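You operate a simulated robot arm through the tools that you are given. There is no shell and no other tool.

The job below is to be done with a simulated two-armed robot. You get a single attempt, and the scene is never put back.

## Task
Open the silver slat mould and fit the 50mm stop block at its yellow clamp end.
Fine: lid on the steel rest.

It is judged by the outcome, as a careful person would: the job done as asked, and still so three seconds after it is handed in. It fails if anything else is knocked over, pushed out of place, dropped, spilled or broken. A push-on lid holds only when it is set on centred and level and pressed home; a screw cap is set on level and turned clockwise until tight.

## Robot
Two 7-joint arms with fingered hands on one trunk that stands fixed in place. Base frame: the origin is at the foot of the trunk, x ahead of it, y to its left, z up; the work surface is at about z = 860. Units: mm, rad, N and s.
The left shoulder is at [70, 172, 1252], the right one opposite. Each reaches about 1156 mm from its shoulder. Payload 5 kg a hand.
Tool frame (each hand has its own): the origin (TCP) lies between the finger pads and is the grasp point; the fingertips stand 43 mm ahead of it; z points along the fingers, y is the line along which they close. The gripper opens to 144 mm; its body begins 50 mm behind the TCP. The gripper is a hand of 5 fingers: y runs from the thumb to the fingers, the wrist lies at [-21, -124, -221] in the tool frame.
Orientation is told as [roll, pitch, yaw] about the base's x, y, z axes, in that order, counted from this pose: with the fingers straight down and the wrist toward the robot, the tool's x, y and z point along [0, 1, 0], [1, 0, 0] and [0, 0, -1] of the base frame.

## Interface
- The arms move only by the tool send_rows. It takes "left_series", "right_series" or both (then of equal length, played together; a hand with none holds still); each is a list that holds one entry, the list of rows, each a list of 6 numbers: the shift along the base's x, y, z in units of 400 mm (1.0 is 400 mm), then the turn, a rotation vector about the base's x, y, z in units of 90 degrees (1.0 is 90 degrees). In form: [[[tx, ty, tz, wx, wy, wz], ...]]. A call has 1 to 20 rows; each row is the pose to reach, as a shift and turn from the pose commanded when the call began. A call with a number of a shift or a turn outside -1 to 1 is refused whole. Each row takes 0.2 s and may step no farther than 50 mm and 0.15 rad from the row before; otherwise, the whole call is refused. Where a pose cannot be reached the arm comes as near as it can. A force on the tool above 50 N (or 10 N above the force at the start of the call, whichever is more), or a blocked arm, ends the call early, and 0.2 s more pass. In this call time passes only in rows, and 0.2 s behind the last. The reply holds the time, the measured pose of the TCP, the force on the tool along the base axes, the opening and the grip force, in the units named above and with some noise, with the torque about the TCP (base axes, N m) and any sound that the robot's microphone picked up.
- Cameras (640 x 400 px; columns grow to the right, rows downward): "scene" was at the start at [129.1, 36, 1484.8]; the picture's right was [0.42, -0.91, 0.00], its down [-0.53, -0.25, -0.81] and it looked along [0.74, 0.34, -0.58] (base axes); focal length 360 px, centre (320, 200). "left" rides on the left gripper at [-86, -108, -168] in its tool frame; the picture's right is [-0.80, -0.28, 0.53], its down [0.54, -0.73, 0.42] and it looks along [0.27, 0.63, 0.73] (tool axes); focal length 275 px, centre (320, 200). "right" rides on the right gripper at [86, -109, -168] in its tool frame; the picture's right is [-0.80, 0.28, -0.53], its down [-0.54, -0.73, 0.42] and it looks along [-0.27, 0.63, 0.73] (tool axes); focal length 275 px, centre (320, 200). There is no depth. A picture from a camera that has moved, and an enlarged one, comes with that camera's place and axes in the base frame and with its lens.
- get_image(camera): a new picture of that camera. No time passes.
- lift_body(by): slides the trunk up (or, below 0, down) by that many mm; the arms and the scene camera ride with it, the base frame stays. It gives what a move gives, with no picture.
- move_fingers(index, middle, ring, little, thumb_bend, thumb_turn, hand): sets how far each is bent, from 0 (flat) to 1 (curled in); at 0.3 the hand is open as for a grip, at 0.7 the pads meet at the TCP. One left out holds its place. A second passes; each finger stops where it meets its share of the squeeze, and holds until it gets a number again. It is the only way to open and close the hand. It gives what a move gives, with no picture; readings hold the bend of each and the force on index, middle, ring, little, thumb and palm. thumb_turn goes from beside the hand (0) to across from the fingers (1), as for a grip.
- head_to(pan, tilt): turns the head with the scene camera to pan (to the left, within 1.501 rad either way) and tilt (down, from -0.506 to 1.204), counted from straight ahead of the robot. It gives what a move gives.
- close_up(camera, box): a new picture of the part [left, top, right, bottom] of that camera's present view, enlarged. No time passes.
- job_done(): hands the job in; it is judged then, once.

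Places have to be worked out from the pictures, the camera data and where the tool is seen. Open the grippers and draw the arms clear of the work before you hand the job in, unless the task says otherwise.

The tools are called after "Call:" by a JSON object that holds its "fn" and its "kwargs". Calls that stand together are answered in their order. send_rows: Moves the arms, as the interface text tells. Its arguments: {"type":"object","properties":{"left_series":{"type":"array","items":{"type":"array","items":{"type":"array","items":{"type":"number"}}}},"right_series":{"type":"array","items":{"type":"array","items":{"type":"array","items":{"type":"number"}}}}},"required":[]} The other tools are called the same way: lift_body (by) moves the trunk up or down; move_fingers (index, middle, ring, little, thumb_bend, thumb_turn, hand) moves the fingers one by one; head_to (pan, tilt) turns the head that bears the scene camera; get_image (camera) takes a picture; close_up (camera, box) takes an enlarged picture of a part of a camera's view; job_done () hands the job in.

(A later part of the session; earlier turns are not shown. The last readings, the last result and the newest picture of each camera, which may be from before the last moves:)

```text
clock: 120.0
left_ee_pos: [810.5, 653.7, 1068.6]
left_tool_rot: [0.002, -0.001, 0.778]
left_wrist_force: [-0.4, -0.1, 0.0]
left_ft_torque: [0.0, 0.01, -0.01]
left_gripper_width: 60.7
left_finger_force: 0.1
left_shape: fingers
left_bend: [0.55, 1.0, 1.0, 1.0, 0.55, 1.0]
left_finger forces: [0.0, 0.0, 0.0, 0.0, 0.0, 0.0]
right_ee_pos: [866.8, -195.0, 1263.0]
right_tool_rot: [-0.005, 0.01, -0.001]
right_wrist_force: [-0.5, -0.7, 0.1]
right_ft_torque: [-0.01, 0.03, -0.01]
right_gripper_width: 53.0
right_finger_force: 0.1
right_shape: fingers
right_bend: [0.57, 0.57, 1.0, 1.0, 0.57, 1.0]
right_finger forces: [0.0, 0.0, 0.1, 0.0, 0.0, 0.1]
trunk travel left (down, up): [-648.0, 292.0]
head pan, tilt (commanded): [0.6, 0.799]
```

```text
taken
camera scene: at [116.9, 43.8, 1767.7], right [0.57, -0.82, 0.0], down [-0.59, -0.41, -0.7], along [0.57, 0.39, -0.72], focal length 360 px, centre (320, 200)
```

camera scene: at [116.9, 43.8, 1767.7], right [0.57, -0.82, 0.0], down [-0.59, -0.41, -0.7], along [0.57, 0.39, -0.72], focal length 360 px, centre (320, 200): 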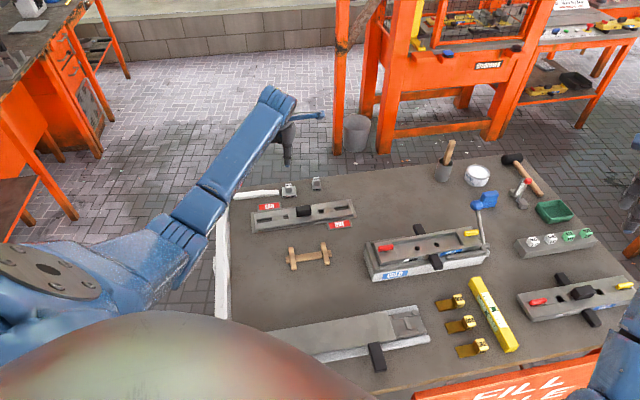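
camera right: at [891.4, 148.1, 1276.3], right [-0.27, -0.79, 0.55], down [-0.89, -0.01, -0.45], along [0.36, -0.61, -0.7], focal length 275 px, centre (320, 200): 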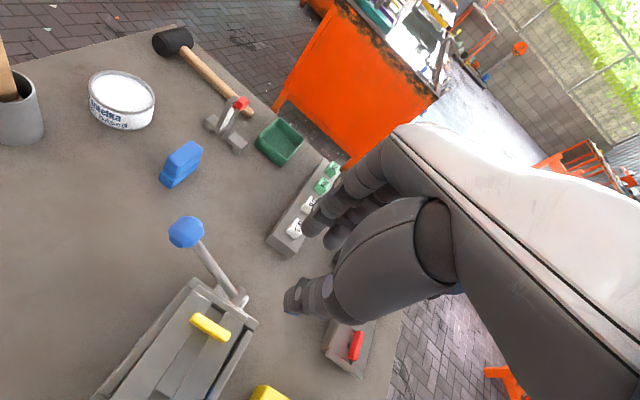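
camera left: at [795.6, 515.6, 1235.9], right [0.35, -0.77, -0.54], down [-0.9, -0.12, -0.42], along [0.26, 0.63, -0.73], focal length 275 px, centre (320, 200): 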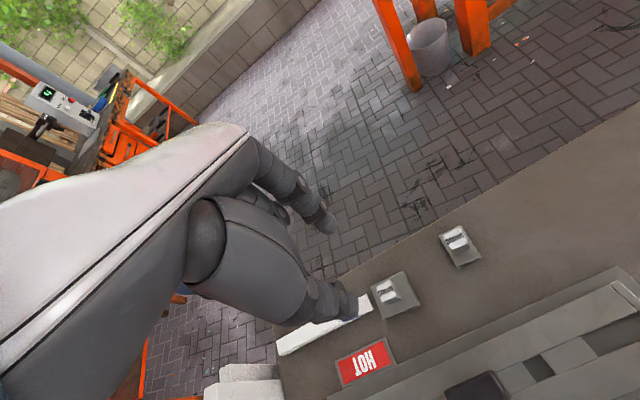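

Call:
{"fn": "close_up", "kwargs": {"camera": "left", "box": [335, 245, 435, 335]}}

Call:
{"fn": "close_up", "kwargs": {"camera": "scene", "box": [260, 130, 340, 210]}}

```text
4.44 times, centred on (385, 290) of left
camera zoom: at [795.6, 515.6, 1235.9], right [0.35, -0.77, -0.54], down [-0.9, -0.12, -0.42], along [0.26, 0.63, -0.73], focal length 1224 px, centre (31, -200)
```

zoom: 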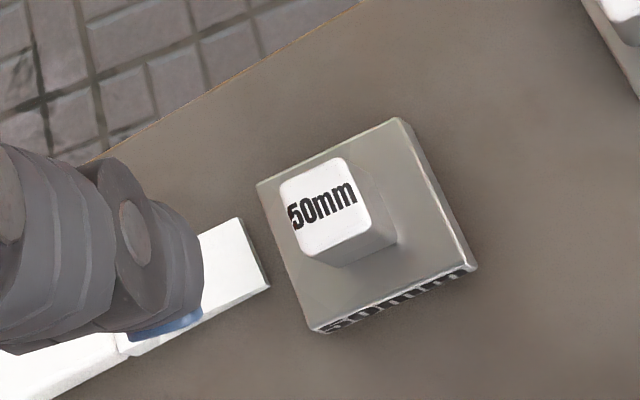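

```text
5.00 times, centred on (300, 170) of scene
camera zoom: at [116.9, 43.8, 1767.7], right [0.57, -0.82, 0.0], down [-0.59, -0.41, -0.7], along [0.57, 0.39, -0.72], focal length 1800 px, centre (420, 350)
```

zoom: 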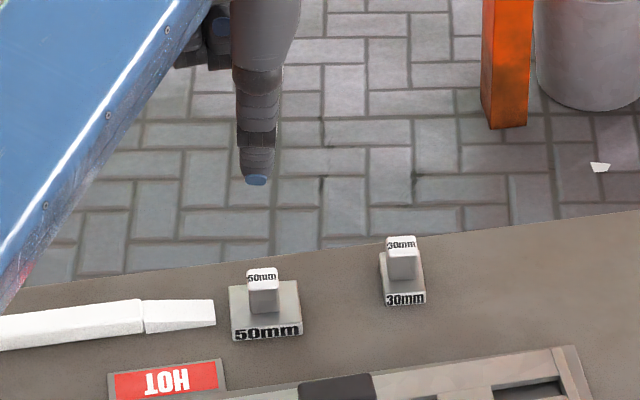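

The knob's centre is at about [811.7,653], almost exactly under the TCP. I match the block's angle with a small turn and descend around the knob.

Call:
{"fn": "send_rows", "kwargs": {"left_series": [[[0.003, -0.002, -0.1, 0, 0, -0.012], [0.003, -0.002, -0.2, 0, 0, -0.024], [0.003, -0.002, -0.27, 0, 0, -0.024], [0.003, -0.002, -0.32, 0, 0, -0.024]]]}}

Call:
{"fn": "close_up", "kwargs": {"camera": "left", "box": [240, 150, 420, 310]}}

Call:
{"fn": "close_up", "kwargs": {"camera": "scene", "box": [260, 140, 340, 210]}}

```text
clock: 121.0
left_ee_pos: [812.7, 654.3, 941.9]
left_tool_rot: [0.002, 0.0, 0.736]
left_wrist_force: [-0.4, -0.3, 0.6]
left_ft_torque: [0.04, 0.03, 0.03]
left_gripper_width: 60.5
left_finger_force: 0.1
left_shape: fingers
left_bend: [0.55, 1.0, 1.0, 1.0, 0.55, 1.0]
left_finger forces: [0.1, 0.0, 0.1, 0.1, 0.0, 0.0]
right_ee_pos: [867.7, -193.8, 1261.1]
right_tool_rot: [-0.005, 0.011, -0.003]
right_wrist_force: [0.5, 0.9, -0.6]
right_ft_torque: [0.01, 0.02, -0.02]
right_gripper_width: 53.1
right_finger_force: 0.1
right_shape: fingers
right_bend: [0.57, 0.57, 1.0, 1.0, 0.57, 1.0]
right_finger forces: [0.0, 0.1, 0.0, 0.0, 0.0, 0.0]
trunk travel left (down, up): [-648.0, 292.0]
head pan, tilt (commanded): [0.6, 0.799]
```

```text
2.50 times, centred on (330, 230) of left
camera zoom: at [792.1, 516.1, 1107.6], right [0.32, -0.78, -0.54], down [-0.9, -0.09, -0.42], along [0.28, 0.62, -0.73], focal length 688 px, centre (295, 125)
```

zoom: 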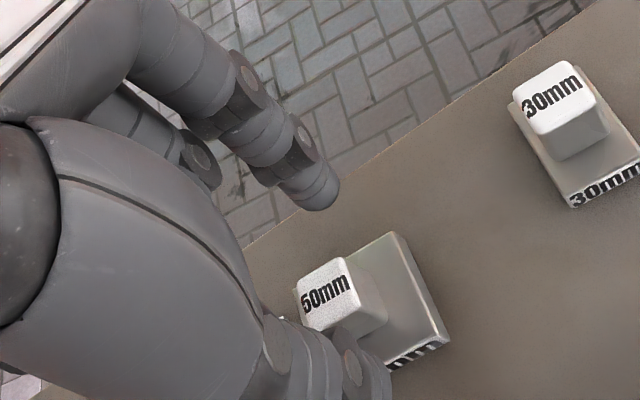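

```text
5.71 times, centred on (300, 175) of scene
camera zoom: at [117.0, 44.6, 1767.7], right [0.57, -0.82, 0.0], down [-0.59, -0.41, -0.7], along [0.57, 0.39, -0.72], focal length 2057 px, centre (434, 343)
```

zoom: 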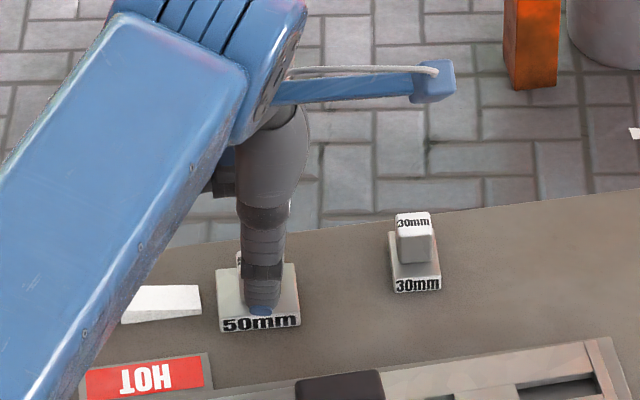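

The knob is nearly centred; I shift 4 mm so index and thumb share its width, and lower 12 mm.

Call:
{"fn": "send_rows", "kwargs": {"left_series": [[[-0.004, 0.004, -0.01, 0, 0, 0], [-0.007, 0.0075, -0.02, 0, 0, 0], [-0.007, 0.0075, -0.03, 0, 0, 0]]]}}

Call:
{"fn": "close_up", "kwargs": {"camera": "left", "box": [240, 150, 420, 310]}}

Call:
{"fn": "close_up", "kwargs": {"camera": "scene", "box": [260, 140, 340, 210]}}

```text
clock: 121.8
left_ee_pos: [809.4, 656.1, 928.3]
left_tool_rot: [0.002, 0.001, 0.737]
left_wrist_force: [0.7, -0.2, 0.7]
left_ft_torque: [0.0, 0.01, 0.01]
left_gripper_width: 60.7
left_finger_force: 0.0
left_shape: fingers
left_bend: [0.55, 1.0, 1.0, 1.0, 0.55, 1.0]
left_finger forces: [0.1, 0.0, 0.0, 0.0, 0.1, 0.1]
right_ee_pos: [865.0, -193.7, 1261.2]
right_tool_rot: [-0.006, 0.011, -0.002]
right_wrist_force: [-0.4, -0.2, 0.1]
right_ft_torque: [-0.01, 0.02, 0.0]
right_gripper_width: 53.0
right_finger_force: 0.2
right_shape: fingers
right_bend: [0.57, 0.57, 1.0, 1.0, 0.57, 1.0]
right_finger forces: [0.0, 0.0, 0.0, 0.0, 0.1, 0.0]
trunk travel left (down, up): [-648.0, 292.0]
head pan, tilt (commanded): [0.6, 0.799]
```

```text
2.50 times, centred on (330, 230) of left
camera zoom: at [788.6, 518.6, 1095.2], right [0.32, -0.78, -0.54], down [-0.9, -0.09, -0.42], along [0.28, 0.62, -0.73], focal length 688 px, centre (295, 125)
```

zoom: 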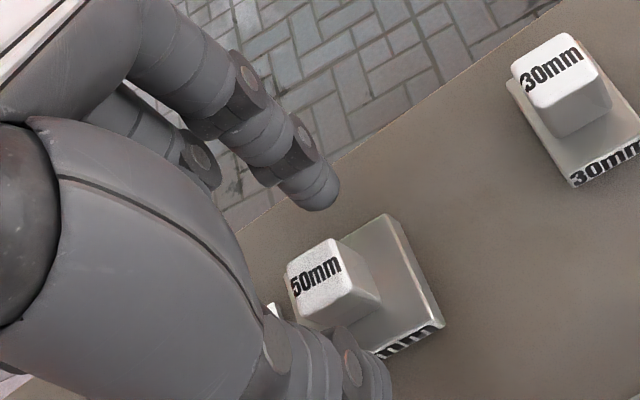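

```text
5.71 times, centred on (300, 175) of scene
camera zoom: at [116.7, 44.5, 1767.7], right [0.57, -0.82, 0.0], down [-0.59, -0.41, -0.7], along [0.57, 0.39, -0.72], focal length 2057 px, centre (434, 343)
```

zoom: 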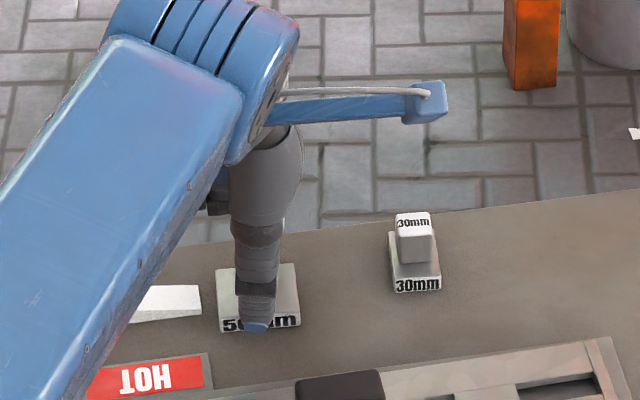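

Index and thumb lie about 5 mm either side of the knob's centre line, a fair pinch. I close them on the knob.

Call:
{"fn": "move_fingers", "kwargs": {"hand": "left", "index": 0.76, "thumb_bend": 0.76}}

Call:
{"fn": "close_up", "kwargs": {"camera": "left", "box": [240, 150, 420, 310]}}

Call:
{"fn": "close_up", "kwargs": {"camera": "scene", "box": [260, 140, 340, 210]}}

```text
clock: 122.8
left_ee_pos: [809.7, 656.3, 930.0]
left_tool_rot: [0.002, 0.0, 0.736]
left_wrist_force: [0.1, 0.4, 2.6]
left_ft_torque: [0.0, -0.08, 0.0]
left_gripper_width: 22.6
left_finger_force: 12.6
left_shape: fingers
left_bend: [0.62, 1.0, 1.0, 1.0, 0.7, 1.0]
left_finger forces: [12.4, 0.1, 0.0, 0.0, 13.2, 0.0]
right_ee_pos: [866.5, -194.8, 1263.2]
right_tool_rot: [-0.005, 0.008, -0.002]
right_wrist_force: [-0.1, -0.2, 0.9]
right_ft_torque: [-0.01, 0.01, 0.02]
right_gripper_width: 52.9
right_finger_force: 0.1
right_shape: fingers
right_bend: [0.57, 0.57, 1.0, 1.0, 0.57, 1.0]
right_finger forces: [0.0, 0.1, 0.0, 0.1, 0.0, 0.0]
trunk travel left (down, up): [-648.0, 292.0]
head pan, tilt (commanded): [0.6, 0.799]
```

```text
2.50 times, centred on (330, 230) of left
camera zoom: at [788.2, 518.5, 1095.9], right [0.32, -0.78, -0.54], down [-0.9, -0.09, -0.42], along [0.28, 0.62, -0.73], focal length 688 px, centre (295, 125)
```

zoom: 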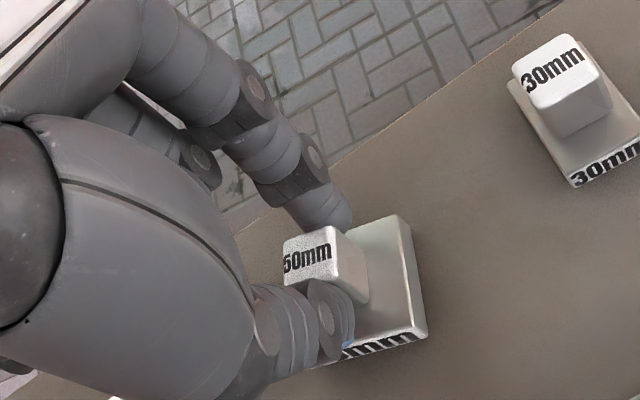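

```text
5.71 times, centred on (300, 175) of scene
camera zoom: at [116.0, 44.2, 1767.7], right [0.57, -0.82, 0.0], down [-0.59, -0.41, -0.7], along [0.57, 0.39, -0.72], focal length 2057 px, centre (434, 343)
```

zoom: 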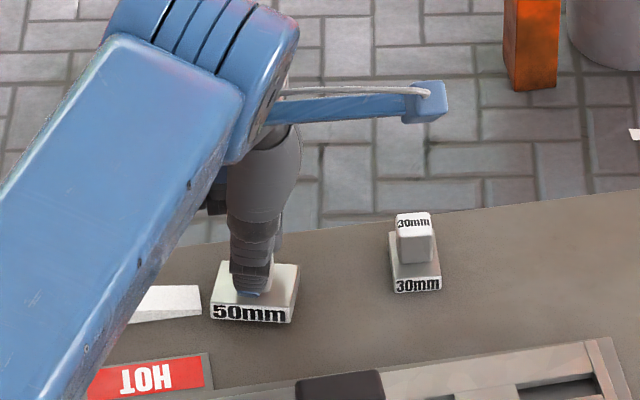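

The offset pinch twisted the block about 13° clockwise. I release it, swing the thumb slightly (thumb_turn 0.88) to oppose the index more directly, and match the hand to the block's new angle.

Call:
{"fn": "move_fingers", "kwargs": {"hand": "left", "index": 0.55, "thumb_bend": 0.55, "thumb_turn": 0.88}}

Call:
{"fn": "send_rows", "kwargs": {"left_series": [[[0, 0, 0.05, 0, 0, -0.05], [0, 0, 0.1, 0, 0, -0.1], [0.003, 0, 0.12, 0, 0, -0.145]]]}}

Call:
{"fn": "close_up", "kwargs": {"camera": "left", "box": [240, 150, 420, 310]}}

Call:
{"fn": "close_up", "kwargs": {"camera": "scene", "box": [260, 140, 340, 210]}}

```text
clock: 123.8
left_ee_pos: [809.9, 656.8, 928.4]
left_tool_rot: [0.001, -0.001, 0.736]
left_wrist_force: [0.3, 0.4, 0.5]
left_ft_torque: [0.04, 0.04, 0.02]
left_gripper_width: 62.9
left_finger_force: 0.1
left_shape: fingers
left_bend: [0.55, 1.0, 1.0, 1.0, 0.55, 0.89]
left_finger forces: [0.0, 0.1, 0.0, 0.0, 0.1, 0.0]
right_ee_pos: [867.1, -194.7, 1262.1]
right_tool_rot: [-0.006, 0.01, -0.002]
right_wrist_force: [-0.4, -0.3, 0.2]
right_ft_torque: [-0.01, -0.01, 0.03]
right_gripper_width: 53.2
right_finger_force: 0.0
right_shape: fingers
right_bend: [0.57, 0.57, 1.0, 1.0, 0.57, 1.0]
right_finger forces: [0.1, 0.1, 0.1, 0.0, 0.0, 0.0]
trunk travel left (down, up): [-648.0, 292.0]
head pan, tilt (commanded): [0.6, 0.799]
```

```text
clock: 124.6
left_ee_pos: [812.3, 657.0, 977.2]
left_tool_rot: [0.0, 0.0, 0.508]
left_wrist_force: [-0.5, -0.2, -0.8]
left_ft_torque: [0.03, -0.03, -0.04]
left_gripper_width: 62.9
left_finger_force: 0.1
left_shape: fingers
left_bend: [0.55, 1.0, 1.0, 1.0, 0.55, 0.89]
left_finger forces: [0.1, 0.0, 0.0, 0.0, 0.1, 0.0]
right_ee_pos: [867.1, -195.2, 1261.3]
right_tool_rot: [-0.005, 0.012, -0.002]
right_wrist_force: [-0.1, 0.0, 0.0]
right_ft_torque: [0.0, 0.02, 0.0]
right_gripper_width: 52.5
right_finger_force: 0.0
right_shape: fingers
right_bend: [0.57, 0.57, 1.0, 1.0, 0.57, 1.0]
right_finger forces: [0.0, 0.0, 0.0, 0.0, 0.0, 0.1]
trunk travel left (down, up): [-648.0, 292.0]
head pan, tilt (commanded): [0.6, 0.799]
```

```text
2.50 times, centred on (330, 230) of left
camera zoom: at [759.3, 527.6, 1143.5], right [0.14, -0.83, -0.53], down [-0.9, 0.12, -0.42], along [0.42, 0.54, -0.73], focal length 688 px, centre (295, 125)
```

zoom: 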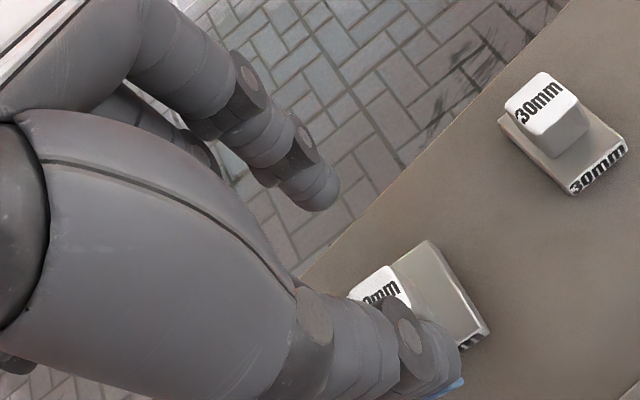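

```text
5.71 times, centred on (300, 175) of scene
camera zoom: at [116.5, 44.7, 1767.6], right [0.57, -0.82, 0.0], down [-0.59, -0.41, -0.7], along [0.57, 0.39, -0.72], focal length 2057 px, centre (434, 343)
```

zoom: 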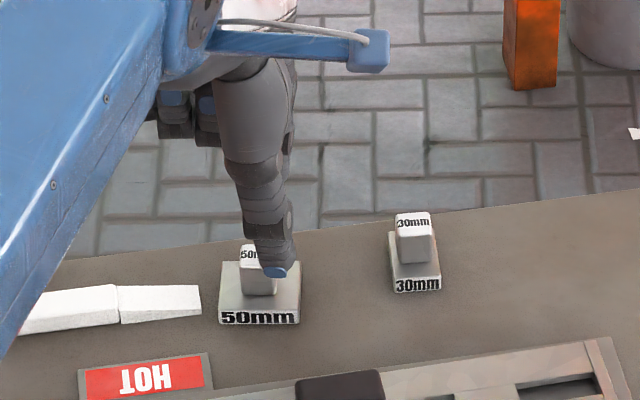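

The thumb swung about 2 mm per 0.01, so 0.955 should line it up with the index. The block now lies at about -54°, so I set yaw ≈ 0.63 and look again.

Call:
{"fn": "move_fingers", "kwargs": {"hand": "left", "thumb_turn": 0.955}}

Call:
{"fn": "send_rows", "kwargs": {"left_series": [[[0, 0, 0, 0, 0, 0.076]]]}}

Call:
{"fn": "close_up", "kwargs": {"camera": "left", "box": [240, 150, 420, 310]}}

Call:
{"fn": "close_up", "kwargs": {"camera": "scene", "box": [260, 140, 340, 210]}}

```text
clock: 125.6
left_ee_pos: [811.2, 656.2, 976.6]
left_tool_rot: [0.002, 0.0, 0.509]
left_wrist_force: [0.4, -0.3, 0.0]
left_ft_torque: [-0.01, -0.01, -0.01]
left_gripper_width: 60.3
left_finger_force: 0.1
left_shape: fingers
left_bend: [0.55, 1.0, 1.0, 1.0, 0.55, 0.96]
left_finger forces: [0.0, 0.1, 0.0, 0.0, 0.0, 0.0]
right_ee_pos: [865.5, -193.9, 1263.1]
right_tool_rot: [-0.007, 0.009, -0.003]
right_wrist_force: [1.7, -0.6, -0.2]
right_ft_torque: [-0.04, 0.02, -0.03]
right_gripper_width: 52.9
right_finger_force: 0.1
right_shape: fingers
right_bend: [0.57, 0.57, 1.0, 1.0, 0.57, 1.0]
right_finger forces: [0.0, 0.0, 0.1, 0.1, 0.1, 0.0]
trunk travel left (down, up): [-648.0, 292.0]
head pan, tilt (commanded): [0.6, 0.799]
```

```text
clock: 126.0
left_ee_pos: [811.8, 656.2, 976.1]
left_tool_rot: [0.004, -0.001, 0.628]
left_wrist_force: [0.5, 0.4, -0.2]
left_ft_torque: [0.02, -0.03, 0.0]
left_gripper_width: 60.2
left_finger_force: 0.0
left_shape: fingers
left_bend: [0.55, 1.0, 1.0, 1.0, 0.55, 0.96]
left_finger forces: [0.0, 0.0, 0.0, 0.0, 0.0, 0.0]
right_ee_pos: [867.4, -195.1, 1261.8]
right_tool_rot: [-0.006, 0.01, -0.001]
right_wrist_force: [0.8, -1.0, 0.4]
right_ft_torque: [0.02, 0.0, 0.01]
right_gripper_width: 52.8
right_finger_force: 0.0
right_shape: fingers
right_bend: [0.57, 0.57, 1.0, 1.0, 0.57, 1.0]
right_finger forces: [0.0, 0.0, 0.0, 0.0, 0.1, 0.0]
trunk travel left (down, up): [-648.0, 292.0]
head pan, tilt (commanded): [0.6, 0.799]
```

```text
2.50 times, centred on (330, 230) of left
camera zoom: at [775.4, 521.1, 1142.8], right [0.24, -0.81, -0.54], down [-0.91, 0.01, -0.42], along [0.35, 0.59, -0.73], focal length 688 px, centre (295, 125)
```

zoom: 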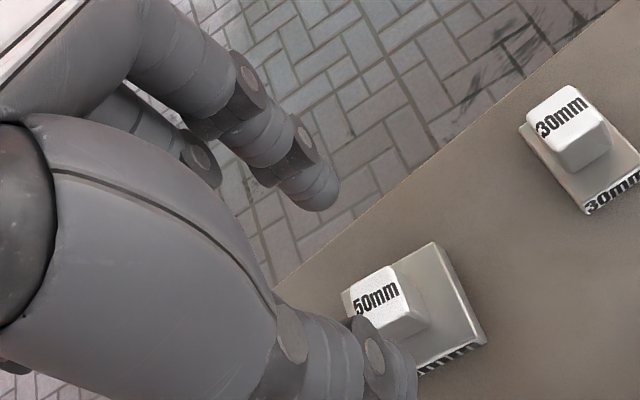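

```text
5.71 times, centred on (300, 175) of scene
camera zoom: at [117.0, 43.5, 1767.7], right [0.57, -0.82, 0.0], down [-0.59, -0.41, -0.7], along [0.57, 0.39, -0.72], focal length 2057 px, centre (434, 343)
```

zoom: 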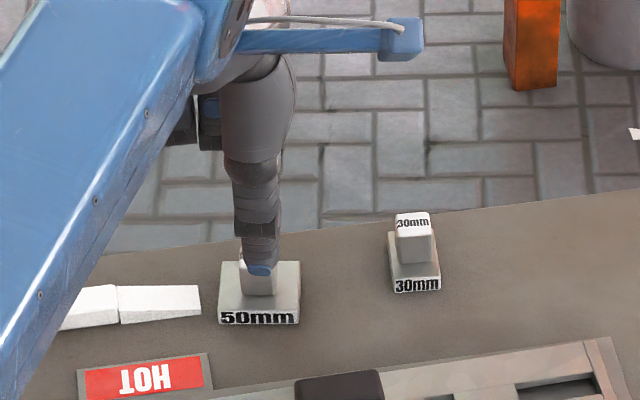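

Thumb and index are now nearly in line, and the block is square to the hand. The knob lies about 4 mm off; I correct and descend.

Call:
{"fn": "send_rows", "kwargs": {"left_series": [[[0.001, 0.008, -0.03, 0, 0, 0], [0.0015, 0.015, -0.06, 0, 0, 0], [0.0015, 0.015, -0.09, 0, 0, 0]]]}}

Call:
{"fn": "close_up", "kwargs": {"camera": "left", "box": [240, 150, 420, 310]}}

Call:
{"fn": "close_up", "kwargs": {"camera": "scene", "box": [260, 140, 340, 210]}}

```text
clock: 126.8
left_ee_pos: [811.4, 663.6, 940.8]
left_tool_rot: [0.002, -0.003, 0.628]
left_wrist_force: [-0.3, -0.5, 0.7]
left_ft_torque: [0.02, 0.03, 0.03]
left_gripper_width: 60.1
left_finger_force: 0.1
left_shape: fingers
left_bend: [0.55, 1.0, 1.0, 1.0, 0.55, 0.96]
left_finger forces: [0.1, 0.1, 0.1, 0.0, 0.0, 0.0]
right_ee_pos: [865.9, -193.8, 1262.4]
right_tool_rot: [-0.006, 0.011, -0.002]
right_wrist_force: [-0.2, -0.4, -0.1]
right_ft_torque: [0.02, -0.01, -0.04]
right_gripper_width: 53.1
right_finger_force: 0.0
right_shape: fingers
right_bend: [0.57, 0.57, 1.0, 1.0, 0.57, 1.0]
right_finger forces: [0.1, 0.0, 0.1, 0.0, 0.0, 0.0]
trunk travel left (down, up): [-648.0, 292.0]
head pan, tilt (commanded): [0.6, 0.799]
```

```text
2.50 times, centred on (330, 230) of left
camera zoom: at [775.1, 528.2, 1107.7], right [0.24, -0.81, -0.54], down [-0.91, 0.01, -0.42], along [0.35, 0.59, -0.73], focal length 688 px, centre (295, 125)
```

zoom: 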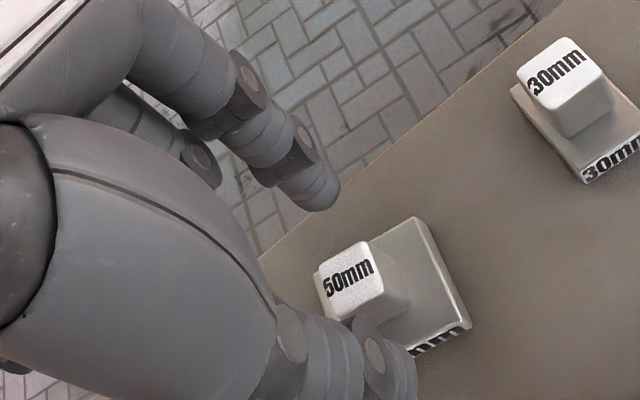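

```text
5.71 times, centred on (300, 175) of scene
camera zoom: at [116.4, 44.5, 1767.7], right [0.57, -0.82, 0.0], down [-0.59, -0.41, -0.7], along [0.57, 0.39, -0.72], focal length 2057 px, centre (434, 343)
```

zoom: 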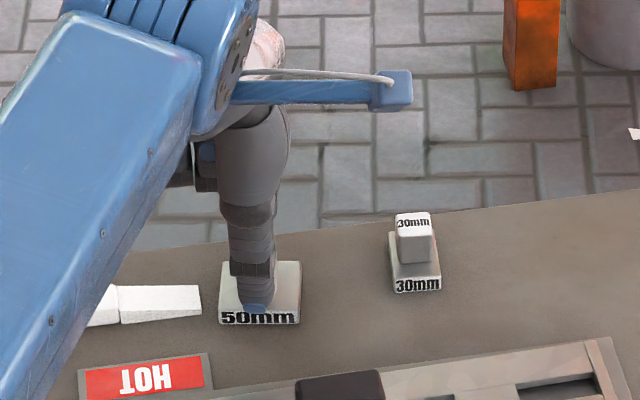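

Call:
{"fn": "move_fingers", "kwargs": {"hand": "left", "thumb_turn": 0.972}}

Call:
{"fn": "send_rows", "kwargs": {"left_series": [[[0, 0, -0.015, 0, 0, 0], [0, 0, -0.029, 0, 0, 0]]]}}

Call:
{"fn": "move_fingers", "kwargs": {"hand": "left", "index": 0.76, "thumb_bend": 0.76}}

Call:
{"fn": "close_up", "kwargs": {"camera": "left", "box": [240, 150, 420, 310]}}

Call:
{"fn": "close_up", "kwargs": {"camera": "scene", "box": [260, 140, 340, 210]}}

```text
clock: 127.8
left_ee_pos: [811.8, 662.4, 939.7]
left_tool_rot: [0.001, -0.002, 0.628]
left_wrist_force: [0.5, 0.1, -0.6]
left_ft_torque: [-0.01, -0.04, 0.01]
left_gripper_width: 60.1
left_finger_force: 0.1
left_shape: fingers
left_bend: [0.55, 1.0, 1.0, 1.0, 0.55, 0.98]
left_finger forces: [0.0, 0.0, 0.1, 0.0, 0.0, 0.0]
right_ee_pos: [867.1, -194.5, 1261.5]
right_tool_rot: [-0.005, 0.011, -0.002]
right_wrist_force: [0.3, 0.2, 0.6]
right_ft_torque: [0.0, 0.02, -0.03]
right_gripper_width: 52.9
right_finger_force: 0.1
right_shape: fingers
right_bend: [0.57, 0.57, 1.0, 1.0, 0.57, 1.0]
right_finger forces: [0.0, 0.0, 0.0, 0.1, 0.1, 0.1]
trunk travel left (down, up): [-648.0, 292.0]
head pan, tilt (commanded): [0.6, 0.799]
```

```text
clock: 128.4
left_ee_pos: [812.1, 661.2, 927.4]
left_tool_rot: [0.002, 0.001, 0.628]
left_wrist_force: [0.1, -0.3, -0.1]
left_ft_torque: [-0.02, 0.03, 0.0]
left_gripper_width: 59.8
left_finger_force: 0.0
left_shape: fingers
left_bend: [0.55, 1.0, 1.0, 1.0, 0.55, 0.98]
left_finger forces: [0.0, 0.0, 0.0, 0.1, 0.0, 0.1]
right_ee_pos: [865.5, -194.1, 1261.1]
right_tool_rot: [-0.004, 0.009, -0.001]
right_wrist_force: [0.6, 0.0, -1.3]
right_ft_torque: [0.01, 0.01, -0.01]
right_gripper_width: 53.1
right_finger_force: 0.1
right_shape: fingers
right_bend: [0.57, 0.57, 1.0, 1.0, 0.57, 1.0]
right_finger forces: [0.0, 0.0, 0.0, 0.0, 0.0, 0.1]
trunk travel left (down, up): [-648.0, 292.0]
head pan, tilt (commanded): [0.6, 0.799]
```

```text
clock: 129.4
left_ee_pos: [811.4, 661.7, 928.0]
left_tool_rot: [0.002, -0.002, 0.628]
left_wrist_force: [-0.7, -0.8, 3.8]
left_ft_torque: [-0.02, -0.08, 0.03]
left_gripper_width: 22.4
left_finger_force: 12.9
left_shape: fingers
left_bend: [0.62, 1.0, 1.0, 1.0, 0.69, 1.0]
left_finger forces: [12.3, 0.0, 0.0, 0.0, 13.6, 0.0]
right_ee_pos: [866.4, -194.6, 1262.6]
right_tool_rot: [-0.006, 0.009, -0.002]
right_wrist_force: [0.2, -0.6, 0.4]
right_ft_torque: [0.01, 0.01, 0.02]
right_gripper_width: 52.7
right_finger_force: 0.0
right_shape: fingers
right_bend: [0.57, 0.57, 1.0, 1.0, 0.57, 1.0]
right_finger forces: [0.0, 0.1, 0.0, 0.0, 0.0, 0.0]
trunk travel left (down, up): [-648.0, 292.0]
head pan, tilt (commanded): [0.6, 0.799]
```

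```text
2.50 times, centred on (330, 230) of left
camera zoom: at [775.1, 527.7, 1096.1], right [0.24, -0.81, -0.54], down [-0.91, 0.01, -0.42], along [0.35, 0.59, -0.73], focal length 688 px, centre (295, 125)
```

zoom: 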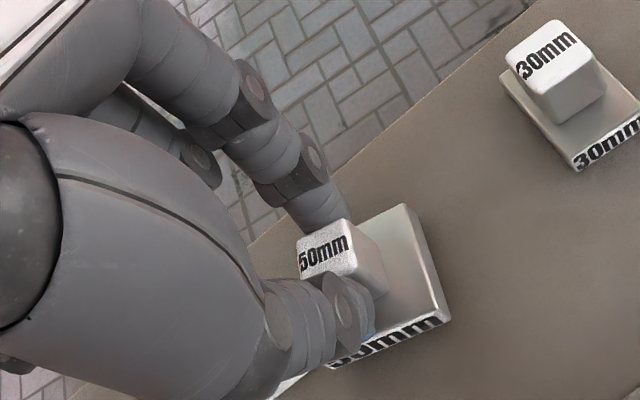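

```text
5.71 times, centred on (300, 175) of scene
camera zoom: at [115.8, 44.2, 1767.7], right [0.57, -0.82, 0.0], down [-0.59, -0.41, -0.7], along [0.58, 0.39, -0.72], focal length 2057 px, centre (434, 343)
```

zoom: 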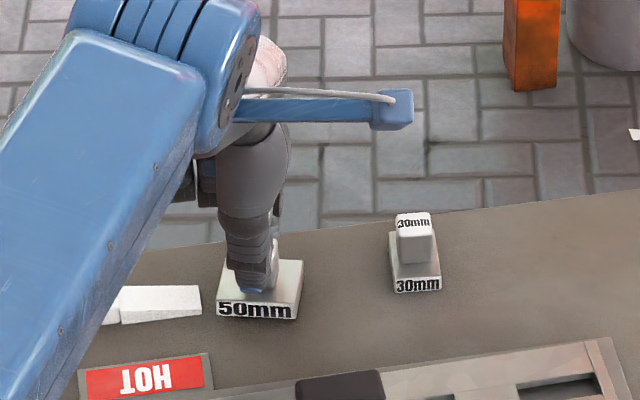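

The block is pinched (12–13 N) and sits about 5° off square to the hand, which I will allow for. I lift it 60 mm and check that it hangs level.

Call:
{"fn": "send_rows", "kwargs": {"left_series": [[[0, 0, 0.015, 0, 0, 0], [0, 0, 0.04, 0, 0, 0], [0, 0, 0.08, 0, 0, 0], [0, 0, 0.14, 0, 0, 0], [0, 0, 0.2, 0, 0, 0]]]}}

Call:
{"fn": "close_up", "kwargs": {"camera": "left", "box": [240, 150, 420, 310]}}

Call:
{"fn": "close_up", "kwargs": {"camera": "scene", "box": [240, 110, 340, 210]}}

```text
clock: 130.6
left_ee_pos: [811.6, 662.0, 1008.4]
left_tool_rot: [0.001, 0.0, 0.63]
left_wrist_force: [0.5, -0.1, -1.9]
left_ft_torque: [0.04, -0.05, 0.03]
left_gripper_width: 22.7
left_finger_force: 12.8
left_shape: fingers
left_bend: [0.62, 1.0, 1.0, 1.0, 0.7, 1.0]
left_finger forces: [12.8, 0.1, 0.1, 0.0, 12.5, 0.0]
right_ee_pos: [866.1, -195.5, 1262.2]
right_tool_rot: [-0.005, 0.008, -0.002]
right_wrist_force: [0.3, -0.7, -0.9]
right_ft_torque: [0.02, -0.01, 0.0]
right_gripper_width: 53.0
right_finger_force: 0.1
right_shape: fingers
right_bend: [0.57, 0.57, 1.0, 1.0, 0.57, 1.0]
right_finger forces: [0.0, 0.0, 0.0, 0.1, 0.0, 0.0]
trunk travel left (down, up): [-648.0, 292.0]
head pan, tilt (commanded): [0.6, 0.799]
```

```text
2.50 times, centred on (330, 230) of left
camera zoom: at [775.4, 527.9, 1175.8], right [0.24, -0.81, -0.53], down [-0.91, 0.01, -0.42], along [0.35, 0.59, -0.73], focal length 688 px, centre (295, 125)
```

zoom: 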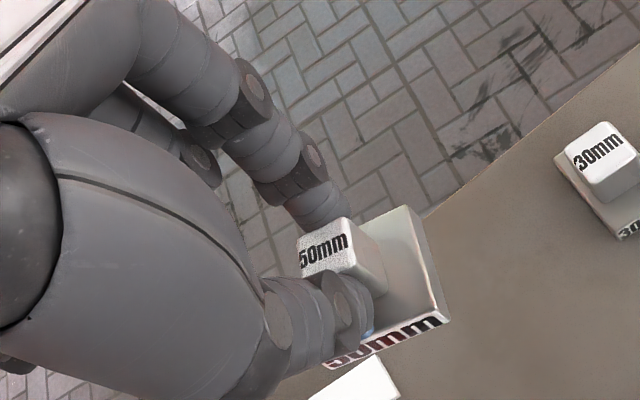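

```text
4.00 times, centred on (290, 160) of scene
camera zoom: at [115.9, 44.1, 1767.7], right [0.57, -0.82, 0.0], down [-0.59, -0.41, -0.7], along [0.57, 0.39, -0.72], focal length 1440 px, centre (440, 360)
```

zoom: 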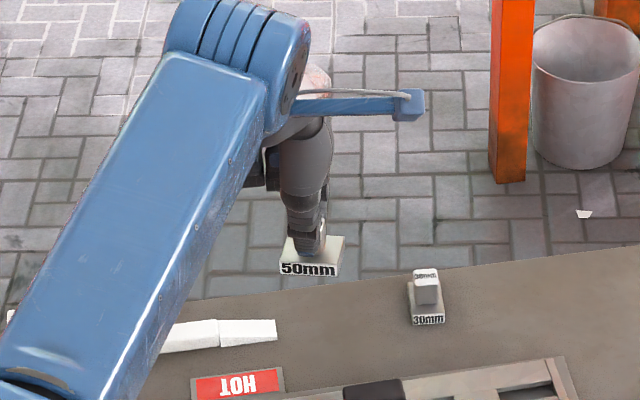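

The block hangs level, weight about 2 N; in the tool frame its centre is near (-6, +2) and it sits 5° clockwise of the hand. I carry it high over toward the mould in two calls.

Call:
{"fn": "send_rows", "kwargs": {"left_series": [[[0, 0, 0.07, 0, 0, 0], [0.005, -0.05, 0.13, 0, 0, 0], [0.015, -0.14, 0.13, 0, 0, 0], [0.025, -0.24, 0.13, 0, 0, 0], [0.035, -0.34, 0.13, 0, 0, 0], [0.045, -0.44, 0.13, 0, 0, 0], [0.055, -0.54, 0.13, 0, 0, 0], [0.065, -0.64, 0.13, 0, 0, 0]]]}}

Call:
{"fn": "send_rows", "kwargs": {"left_series": [[[0.005, -0.09, 0, 0, 0, 0], [0.012, -0.19, 0, 0, 0, 0.01], [0.02, -0.29, 0, 0, 0, 0.04], [0.03, -0.39, 0, 0, 0, 0.07], [0.04, -0.48, 0, 0, 0, 0.1], [0.05, -0.57, 0, 0, 0, 0.12], [0.055, -0.66, 0, 0, 0, 0.14], [0.06, -0.74, 0, 0, 0, 0.149]]]}}

Call:
{"fn": "head_to", "kwargs": {"pan": 0.2, "tilt": 0.8}}

Call:
{"fn": "get_image", "kwargs": {"camera": "scene"}}

Call:
{"fn": "get_image", "kwargs": {"camera": "left"}}

```text
clock: 132.4
left_ee_pos: [838.2, 404.2, 1061.4]
left_tool_rot: [0.003, -0.003, 0.63]
left_wrist_force: [-0.2, -0.5, -1.1]
left_ft_torque: [0.01, -0.07, 0.01]
left_gripper_width: 22.6
left_finger_force: 12.5
left_shape: fingers
left_bend: [0.62, 1.0, 1.0, 1.0, 0.7, 1.0]
left_finger forces: [12.7, 0.0, 0.0, 0.0, 12.6, 0.0]
right_ee_pos: [865.6, -195.8, 1261.2]
right_tool_rot: [-0.005, 0.012, -0.002]
right_wrist_force: [0.1, -1.3, 0.1]
right_ft_torque: [-0.01, -0.04, 0.03]
right_gripper_width: 52.8
right_finger_force: 0.1
right_shape: fingers
right_bend: [0.57, 0.57, 1.0, 1.0, 0.57, 1.0]
right_finger forces: [0.0, 0.0, 0.0, 0.0, 0.1, 0.0]
trunk travel left (down, up): [-648.0, 292.0]
head pan, tilt (commanded): [0.6, 0.799]
```

```text
clock: 134.4
left_ee_pos: [867.9, 192.8, 1052.9]
left_tool_rot: [0.055, -0.067, 0.915]
left_wrist_force: [-0.1, 0.7, -1.5]
left_ft_torque: [0.0, 0.0, 0.02]
left_gripper_width: 22.4
left_finger_force: 13.3
left_shape: fingers
left_bend: [0.62, 1.0, 1.0, 1.0, 0.7, 1.0]
left_finger forces: [12.9, 0.0, 0.0, 0.0, 12.7, 0.0]
right_ee_pos: [865.6, -196.5, 1262.5]
right_tool_rot: [-0.004, 0.01, -0.003]
right_wrist_force: [-0.8, -0.1, -0.6]
right_ft_torque: [-0.02, 0.01, -0.03]
right_gripper_width: 52.9
right_finger_force: 0.0
right_shape: fingers
right_bend: [0.57, 0.57, 1.0, 1.0, 0.57, 1.0]
right_finger forces: [0.0, 0.0, 0.0, 0.0, 0.0, 0.0]
trunk travel left (down, up): [-648.0, 292.0]
head pan, tilt (commanded): [0.6, 0.799]
stopped in row 8 (left hand): the arm was blocked; the commanded pose is now the measured one
```

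```text
clock: 135.3
left_ee_pos: [865.9, 194.6, 1052.4]
left_tool_rot: [0.055, -0.067, 0.915]
left_wrist_force: [-0.8, 0.0, -1.4]
left_ft_torque: [-0.02, 0.03, -0.06]
left_gripper_width: 22.6
left_finger_force: 12.9
left_shape: fingers
left_bend: [0.62, 1.0, 1.0, 1.0, 0.7, 1.0]
left_finger forces: [12.7, 0.0, 0.0, 0.1, 12.6, 0.0]
right_ee_pos: [866.5, -195.2, 1262.5]
right_tool_rot: [-0.005, 0.011, -0.003]
right_wrist_force: [-0.7, 0.0, 0.0]
right_ft_torque: [0.01, 0.03, 0.02]
right_gripper_width: 52.8
right_finger_force: 0.0
right_shape: fingers
right_bend: [0.57, 0.57, 1.0, 1.0, 0.57, 1.0]
right_finger forces: [0.0, 0.0, 0.0, 0.1, 0.0, 0.0]
trunk travel left (down, up): [-648.0, 292.0]
head pan, tilt (commanded): [0.201, 0.799]
```

```text
taken
camera scene: at [129.2, 15.2, 1767.6], right [0.2, -0.98, 0.0], down [-0.7, -0.14, -0.7], along [0.68, 0.14, -0.72], focal length 360 px, centre (320, 200)
```

scene: 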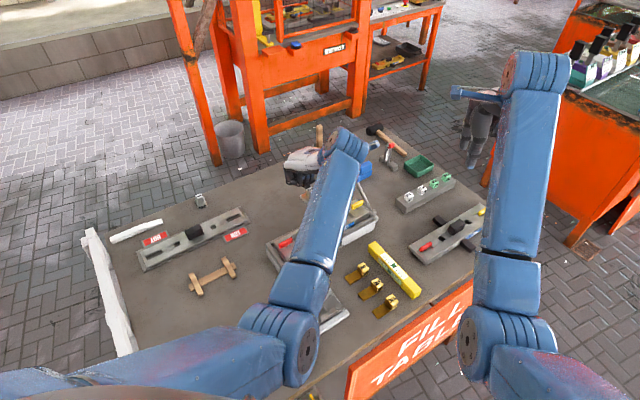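

```text
taken
camera left: at [870.2, 41.4, 1207.1], right [0.46, -0.66, -0.6], down [-0.87, -0.21, -0.44], along [0.17, 0.72, -0.67], focal length 275 px, centre (320, 200)
```

left: 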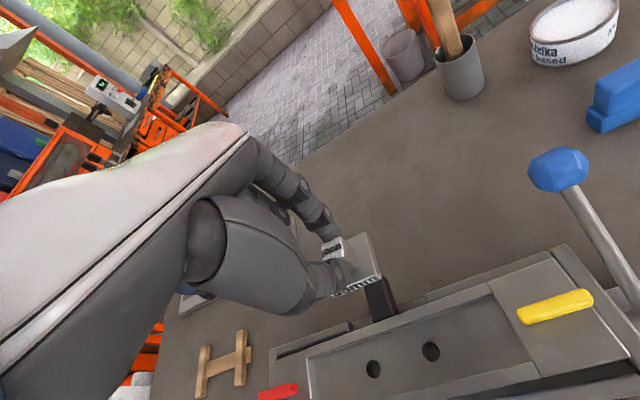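

A wrist limit again, because the elbow swung inward with the positive yaw; the block is still firmly held. I back away, unwind the yaw, then approach the yellow end at yaw -45° (elbow out) and only there rotate in place.

Call:
{"fn": "send_rows", "kwargs": {"left_series": [[[-0.04, 0.07, 0.03, -0.015, 0, -0.083], [-0.1, 0.15, 0.07, -0.03, -0.001, -0.166], [-0.16, 0.23, 0.1, -0.045, -0.002, -0.249], [-0.22, 0.31, 0.14, -0.055, -0.002, -0.332], [-0.28, 0.39, 0.18, -0.055, -0.002, -0.415], [-0.35, 0.47, 0.21, -0.055, -0.002, -0.498], [-0.415, 0.5625, 0.245, -0.055, -0.002, -0.5825]]]}}

Call:
{"fn": "get_image", "kwargs": {"camera": "scene"}}

Call:
{"fn": "get_image", "kwargs": {"camera": "left"}}

```text
clock: 136.9
left_ee_pos: [699.9, 418.6, 1151.9]
left_tool_rot: [-0.026, -0.031, -0.003]
left_wrist_force: [-0.2, 0.0, -1.5]
left_ft_torque: [0.0, 0.0, 0.03]
left_gripper_width: 22.6
left_finger_force: 13.0
left_shape: fingers
left_bend: [0.62, 1.0, 1.0, 1.0, 0.7, 1.0]
left_finger forces: [12.9, 0.1, 0.1, 0.1, 12.6, 0.0]
right_ee_pos: [865.9, -193.9, 1262.9]
right_tool_rot: [-0.008, 0.009, -0.003]
right_wrist_force: [0.6, 0.9, -0.4]
right_ft_torque: [-0.07, -0.02, -0.03]
right_gripper_width: 53.1
right_finger_force: 0.0
right_shape: fingers
right_bend: [0.57, 0.57, 1.0, 1.0, 0.57, 1.0]
right_finger forces: [0.0, 0.1, 0.0, 0.1, 0.0, 0.1]
trunk travel left (down, up): [-648.0, 292.0]
head pan, tilt (commanded): [0.201, 0.799]
```

```text
taken
camera scene: at [127.4, 19.2, 1767.8], right [0.2, -0.98, 0.0], down [-0.7, -0.14, -0.7], along [0.68, 0.14, -0.72], focal length 360 px, centre (320, 200)
```

scene: 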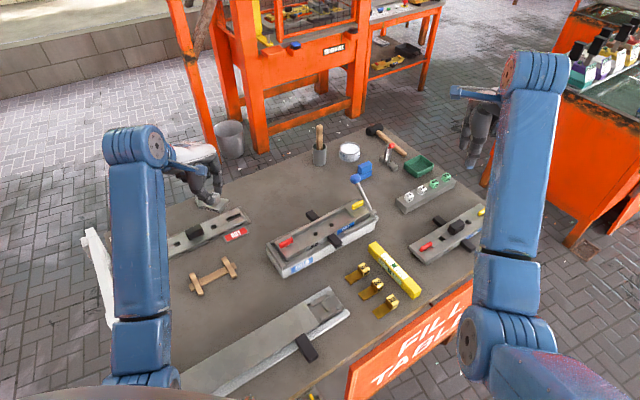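

```text
taken
camera left: at [586.6, 336.1, 1318.6], right [-0.27, -0.81, -0.52], down [-0.71, 0.53, -0.46], along [0.65, 0.25, -0.72], focal length 275 px, centre (320, 200)
```

left: 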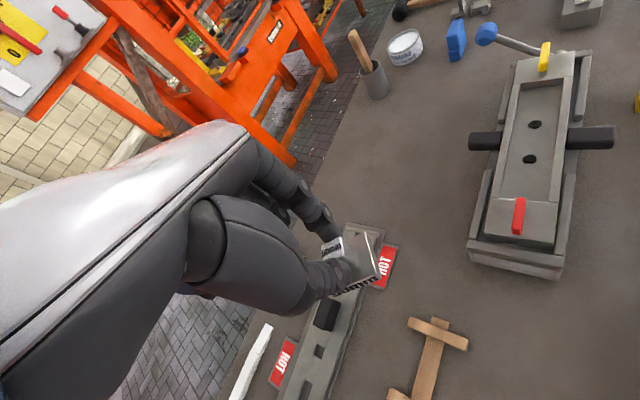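

The block is held and the view of the open mould is clear. I take detailed pictures for the cavity's position.

Call:
{"fn": "close_up", "kwargs": {"camera": "scene", "box": [320, 185, 390, 235]}}

Call:
{"fn": "close_up", "kwargs": {"camera": "scene", "box": [260, 190, 390, 280]}}

Call:
{"fn": "close_up", "kwargs": {"camera": "left", "box": [455, 30, 625, 290]}}

```text
8.00 times, centred on (355, 210) of scene
camera zoom: at [127.4, 19.2, 1767.8], right [0.2, -0.98, 0.0], down [-0.7, -0.14, -0.7], along [0.68, 0.14, -0.72], focal length 2880 px, centre (40, 120)
```

zoom: 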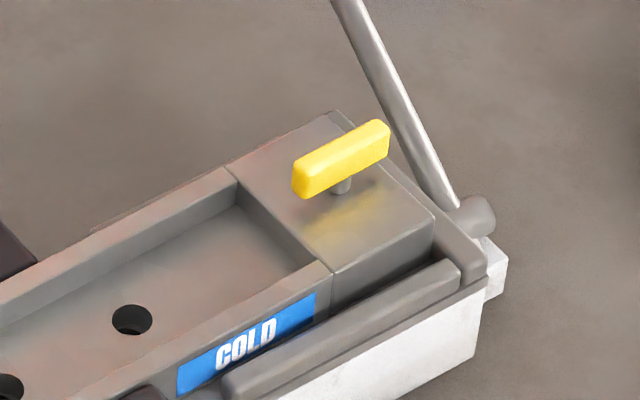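

```text
4.44 times, centred on (325, 235) of scene
camera zoom: at [127.4, 19.2, 1767.8], right [0.2, -0.98, 0.0], down [-0.7, -0.14, -0.7], along [0.68, 0.14, -0.72], focal length 1600 px, centre (298, 44)
```

zoom: 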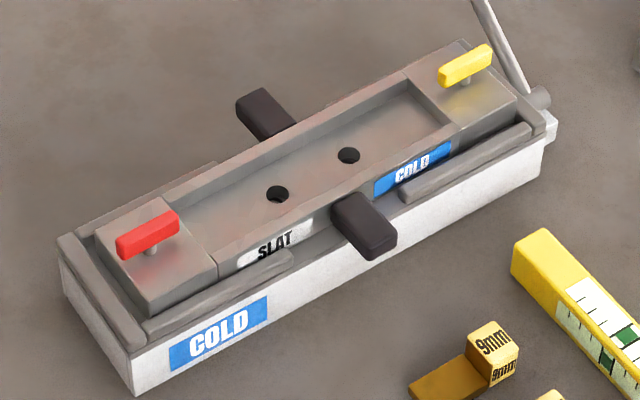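

```text
1.54 times, centred on (540, 160) of left
camera zoom: at [586.6, 336.1, 1318.6], right [-0.27, -0.81, -0.52], down [-0.71, 0.53, -0.46], along [0.65, 0.25, -0.72], focal length 424 px, centre (-18, 262)
```

zoom: 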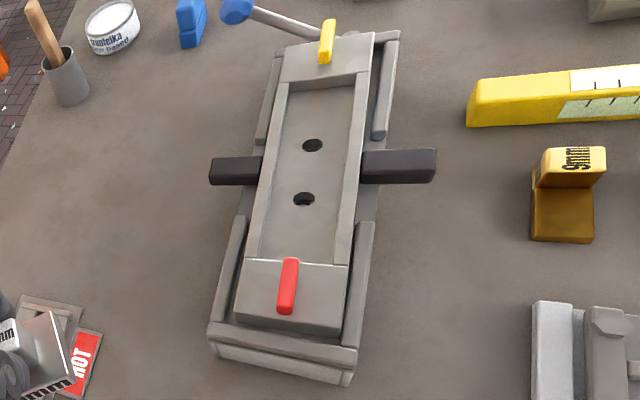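

Three sightings agree: the cavity is about 200 × 50 mm, and the inner face of its yellow end is centred near [891,77]; so the block's centre should end near [872,96]. I approach the hover point at negative yaw, levelling the hand.

Call:
{"fn": "send_rows", "kwargs": {"left_series": [[[0.046, -0.088, -0.01, 0.005, 0.006, -0.05], [0.092, -0.176, -0.03, 0.01, 0.012, -0.1], [0.138, -0.264, -0.05, 0.0166, 0.0197, -0.15], [0.184, -0.352, -0.08, 0.0166, 0.0197, -0.2], [0.23, -0.44, -0.11, 0.0166, 0.0197, -0.25], [0.276, -0.528, -0.14, 0.0166, 0.0197, -0.3], [0.322, -0.616, -0.17, 0.0166, 0.0197, -0.35], [0.368, -0.704, -0.2, 0.0166, 0.0197, -0.4], [0.415, -0.8, -0.23, 0.0166, 0.0197, -0.445]]]}}

Call:
{"fn": "get_image", "kwargs": {"camera": "scene"}}

```text
clock: 138.9
left_ee_pos: [868.1, 94.1, 1055.5]
left_tool_rot: [-0.008, 0.008, -0.697]
left_wrist_force: [0.2, -0.3, -1.9]
left_ft_torque: [-0.04, 0.03, -0.01]
left_gripper_width: 22.4
left_finger_force: 12.5
left_shape: fingers
left_bend: [0.61, 1.0, 1.0, 1.0, 0.71, 1.0]
left_finger forces: [12.8, 0.0, 0.0, 0.0, 12.6, 0.0]
right_ee_pos: [867.4, -197.4, 1260.9]
right_tool_rot: [-0.005, 0.011, -0.001]
right_wrist_force: [-0.2, 0.7, 0.0]
right_ft_torque: [0.05, 0.03, -0.02]
right_gripper_width: 52.9
right_finger_force: 0.1
right_shape: fingers
right_bend: [0.57, 0.57, 1.0, 1.0, 0.57, 1.0]
right_finger forces: [0.0, 0.1, 0.0, 0.1, 0.0, 0.0]
trunk travel left (down, up): [-648.0, 292.0]
head pan, tilt (commanded): [0.201, 0.799]
```

```text
taken
camera scene: at [130.7, 12.6, 1767.5], right [0.2, -0.98, 0.0], down [-0.7, -0.14, -0.7], along [0.68, 0.14, -0.72], focal length 360 px, centre (320, 200)
```

scene: 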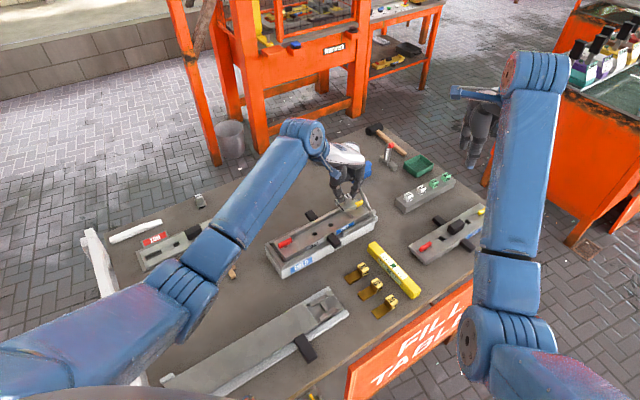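

The elbow is outside as wanted. I lower slightly and rotate in place in two stages to about yaw 0.87.

Call:
{"fn": "send_rows", "kwargs": {"left_series": [[[0, 0.002, -0.02, 0.005, -0.005, 0.08], [-0.002, 0.005, -0.035, 0.005, -0.005, 0.16], [-0.004, 0.008, -0.035, 0.005, -0.005, 0.24], [-0.005, 0.01, -0.035, 0.005, -0.005, 0.32], [-0.005, 0.01, -0.035, 0.005, -0.005, 0.4], [-0.005, 0.01, -0.035, 0.005, -0.005, 0.48]]]}}

Call:
{"fn": "send_rows", "kwargs": {"left_series": [[[0, 0, 0, 0, 0, 0.08], [0, 0, 0, 0, 0, 0.16], [0, 0, 0, 0, 0, 0.24], [0, 0, 0, 0, 0, 0.32], [0, 0, 0, 0, 0, 0.4], [0, 0, 0, 0, 0, 0.46], [0, 0, 0, 0, 0, 0.515]]]}}

Call:
{"fn": "get_image", "kwargs": {"camera": "scene"}}

Call:
{"fn": "get_image", "kwargs": {"camera": "left"}}

```text
clock: 140.3
left_ee_pos: [863.7, 99.6, 1043.8]
left_tool_rot: [0.001, 0.002, 0.057]
left_wrist_force: [0.4, 0.5, -0.1]
left_ft_torque: [-0.01, 0.01, -0.02]
left_gripper_width: 22.0
left_finger_force: 12.1
left_shape: fingers
left_bend: [0.61, 1.0, 1.0, 1.0, 0.71, 1.0]
left_finger forces: [12.8, 0.1, 0.0, 0.1, 12.7, 0.0]
right_ee_pos: [867.2, -196.6, 1261.8]
right_tool_rot: [-0.006, 0.012, -0.003]
right_wrist_force: [-0.2, 0.4, -1.0]
right_ft_torque: [0.0, 0.01, 0.0]
right_gripper_width: 53.0
right_finger_force: 0.0
right_shape: fingers
right_bend: [0.57, 0.57, 1.0, 1.0, 0.57, 1.0]
right_finger forces: [0.0, 0.0, 0.0, 0.0, 0.1, 0.0]
trunk travel left (down, up): [-648.0, 292.0]
head pan, tilt (commanded): [0.201, 0.799]
```

```text
clock: 141.9
left_ee_pos: [865.0, 100.1, 1044.7]
left_tool_rot: [0.001, 0.003, 0.867]
left_wrist_force: [-0.1, 0.2, -1.8]
left_ft_torque: [0.01, 0.02, -0.02]
left_gripper_width: 21.9
left_finger_force: 12.3
left_shape: fingers
left_bend: [0.61, 1.0, 1.0, 1.0, 0.71, 1.0]
left_finger forces: [12.7, 0.0, 0.0, 0.1, 12.5, 0.0]
right_ee_pos: [866.9, -196.1, 1262.3]
right_tool_rot: [-0.003, 0.011, -0.001]
right_wrist_force: [-0.2, -0.6, -0.1]
right_ft_torque: [0.03, 0.03, -0.02]
right_gripper_width: 53.1
right_finger_force: 0.1
right_shape: fingers
right_bend: [0.57, 0.57, 1.0, 1.0, 0.57, 1.0]
right_finger forces: [0.0, 0.1, 0.0, 0.1, 0.0, 0.0]
trunk travel left (down, up): [-648.0, 292.0]
head pan, tilt (commanded): [0.201, 0.799]
```

```text
taken
camera scene: at [129.3, 14.2, 1767.6], right [0.2, -0.98, 0.0], down [-0.7, -0.14, -0.7], along [0.68, 0.14, -0.72], focal length 360 px, centre (320, 200)
```

scene: 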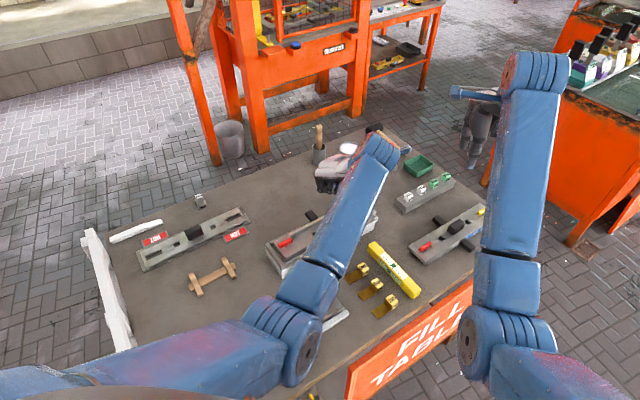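

```text
taken
camera left: at [860.7, -38.9, 1211.3], right [0.42, -0.73, -0.54], down [-0.88, -0.2, -0.42], along [0.2, 0.65, -0.73], focal length 275 px, centre (320, 200)
```

left: 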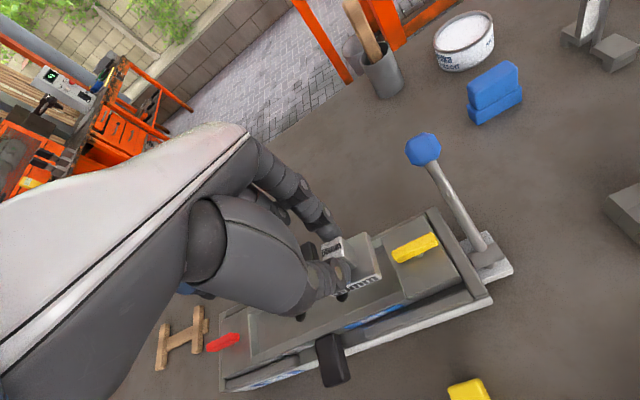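

Perfect tracking at yaw 0.867 and the block hangs over the cavity near the yellow end. I zoom to check alignment.

Call:
{"fn": "close_up", "kwargs": {"camera": "left", "box": [290, 190, 490, 350]}}

Call:
{"fn": "close_up", "kwargs": {"camera": "scene", "box": [290, 150, 400, 250]}}

```text
2.50 times, centred on (390, 270) of left
camera zoom: at [860.7, -38.9, 1211.3], right [0.42, -0.73, -0.54], down [-0.88, -0.2, -0.42], along [0.2, 0.65, -0.73], focal length 688 px, centre (145, 25)
```

zoom: 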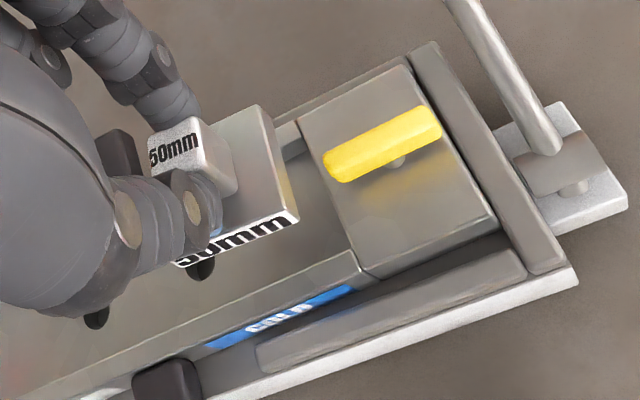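

```text
4.00 times, centred on (345, 200) of scene
camera zoom: at [129.3, 14.2, 1767.6], right [0.2, -0.98, 0.0], down [-0.7, -0.14, -0.7], along [0.68, 0.14, -0.72], focal length 1440 px, centre (220, 200)
```

zoom: 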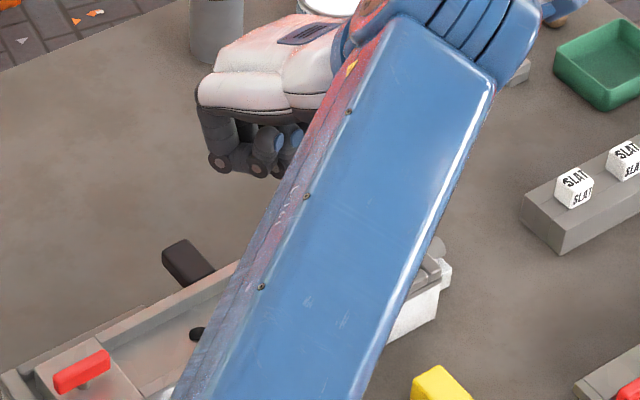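

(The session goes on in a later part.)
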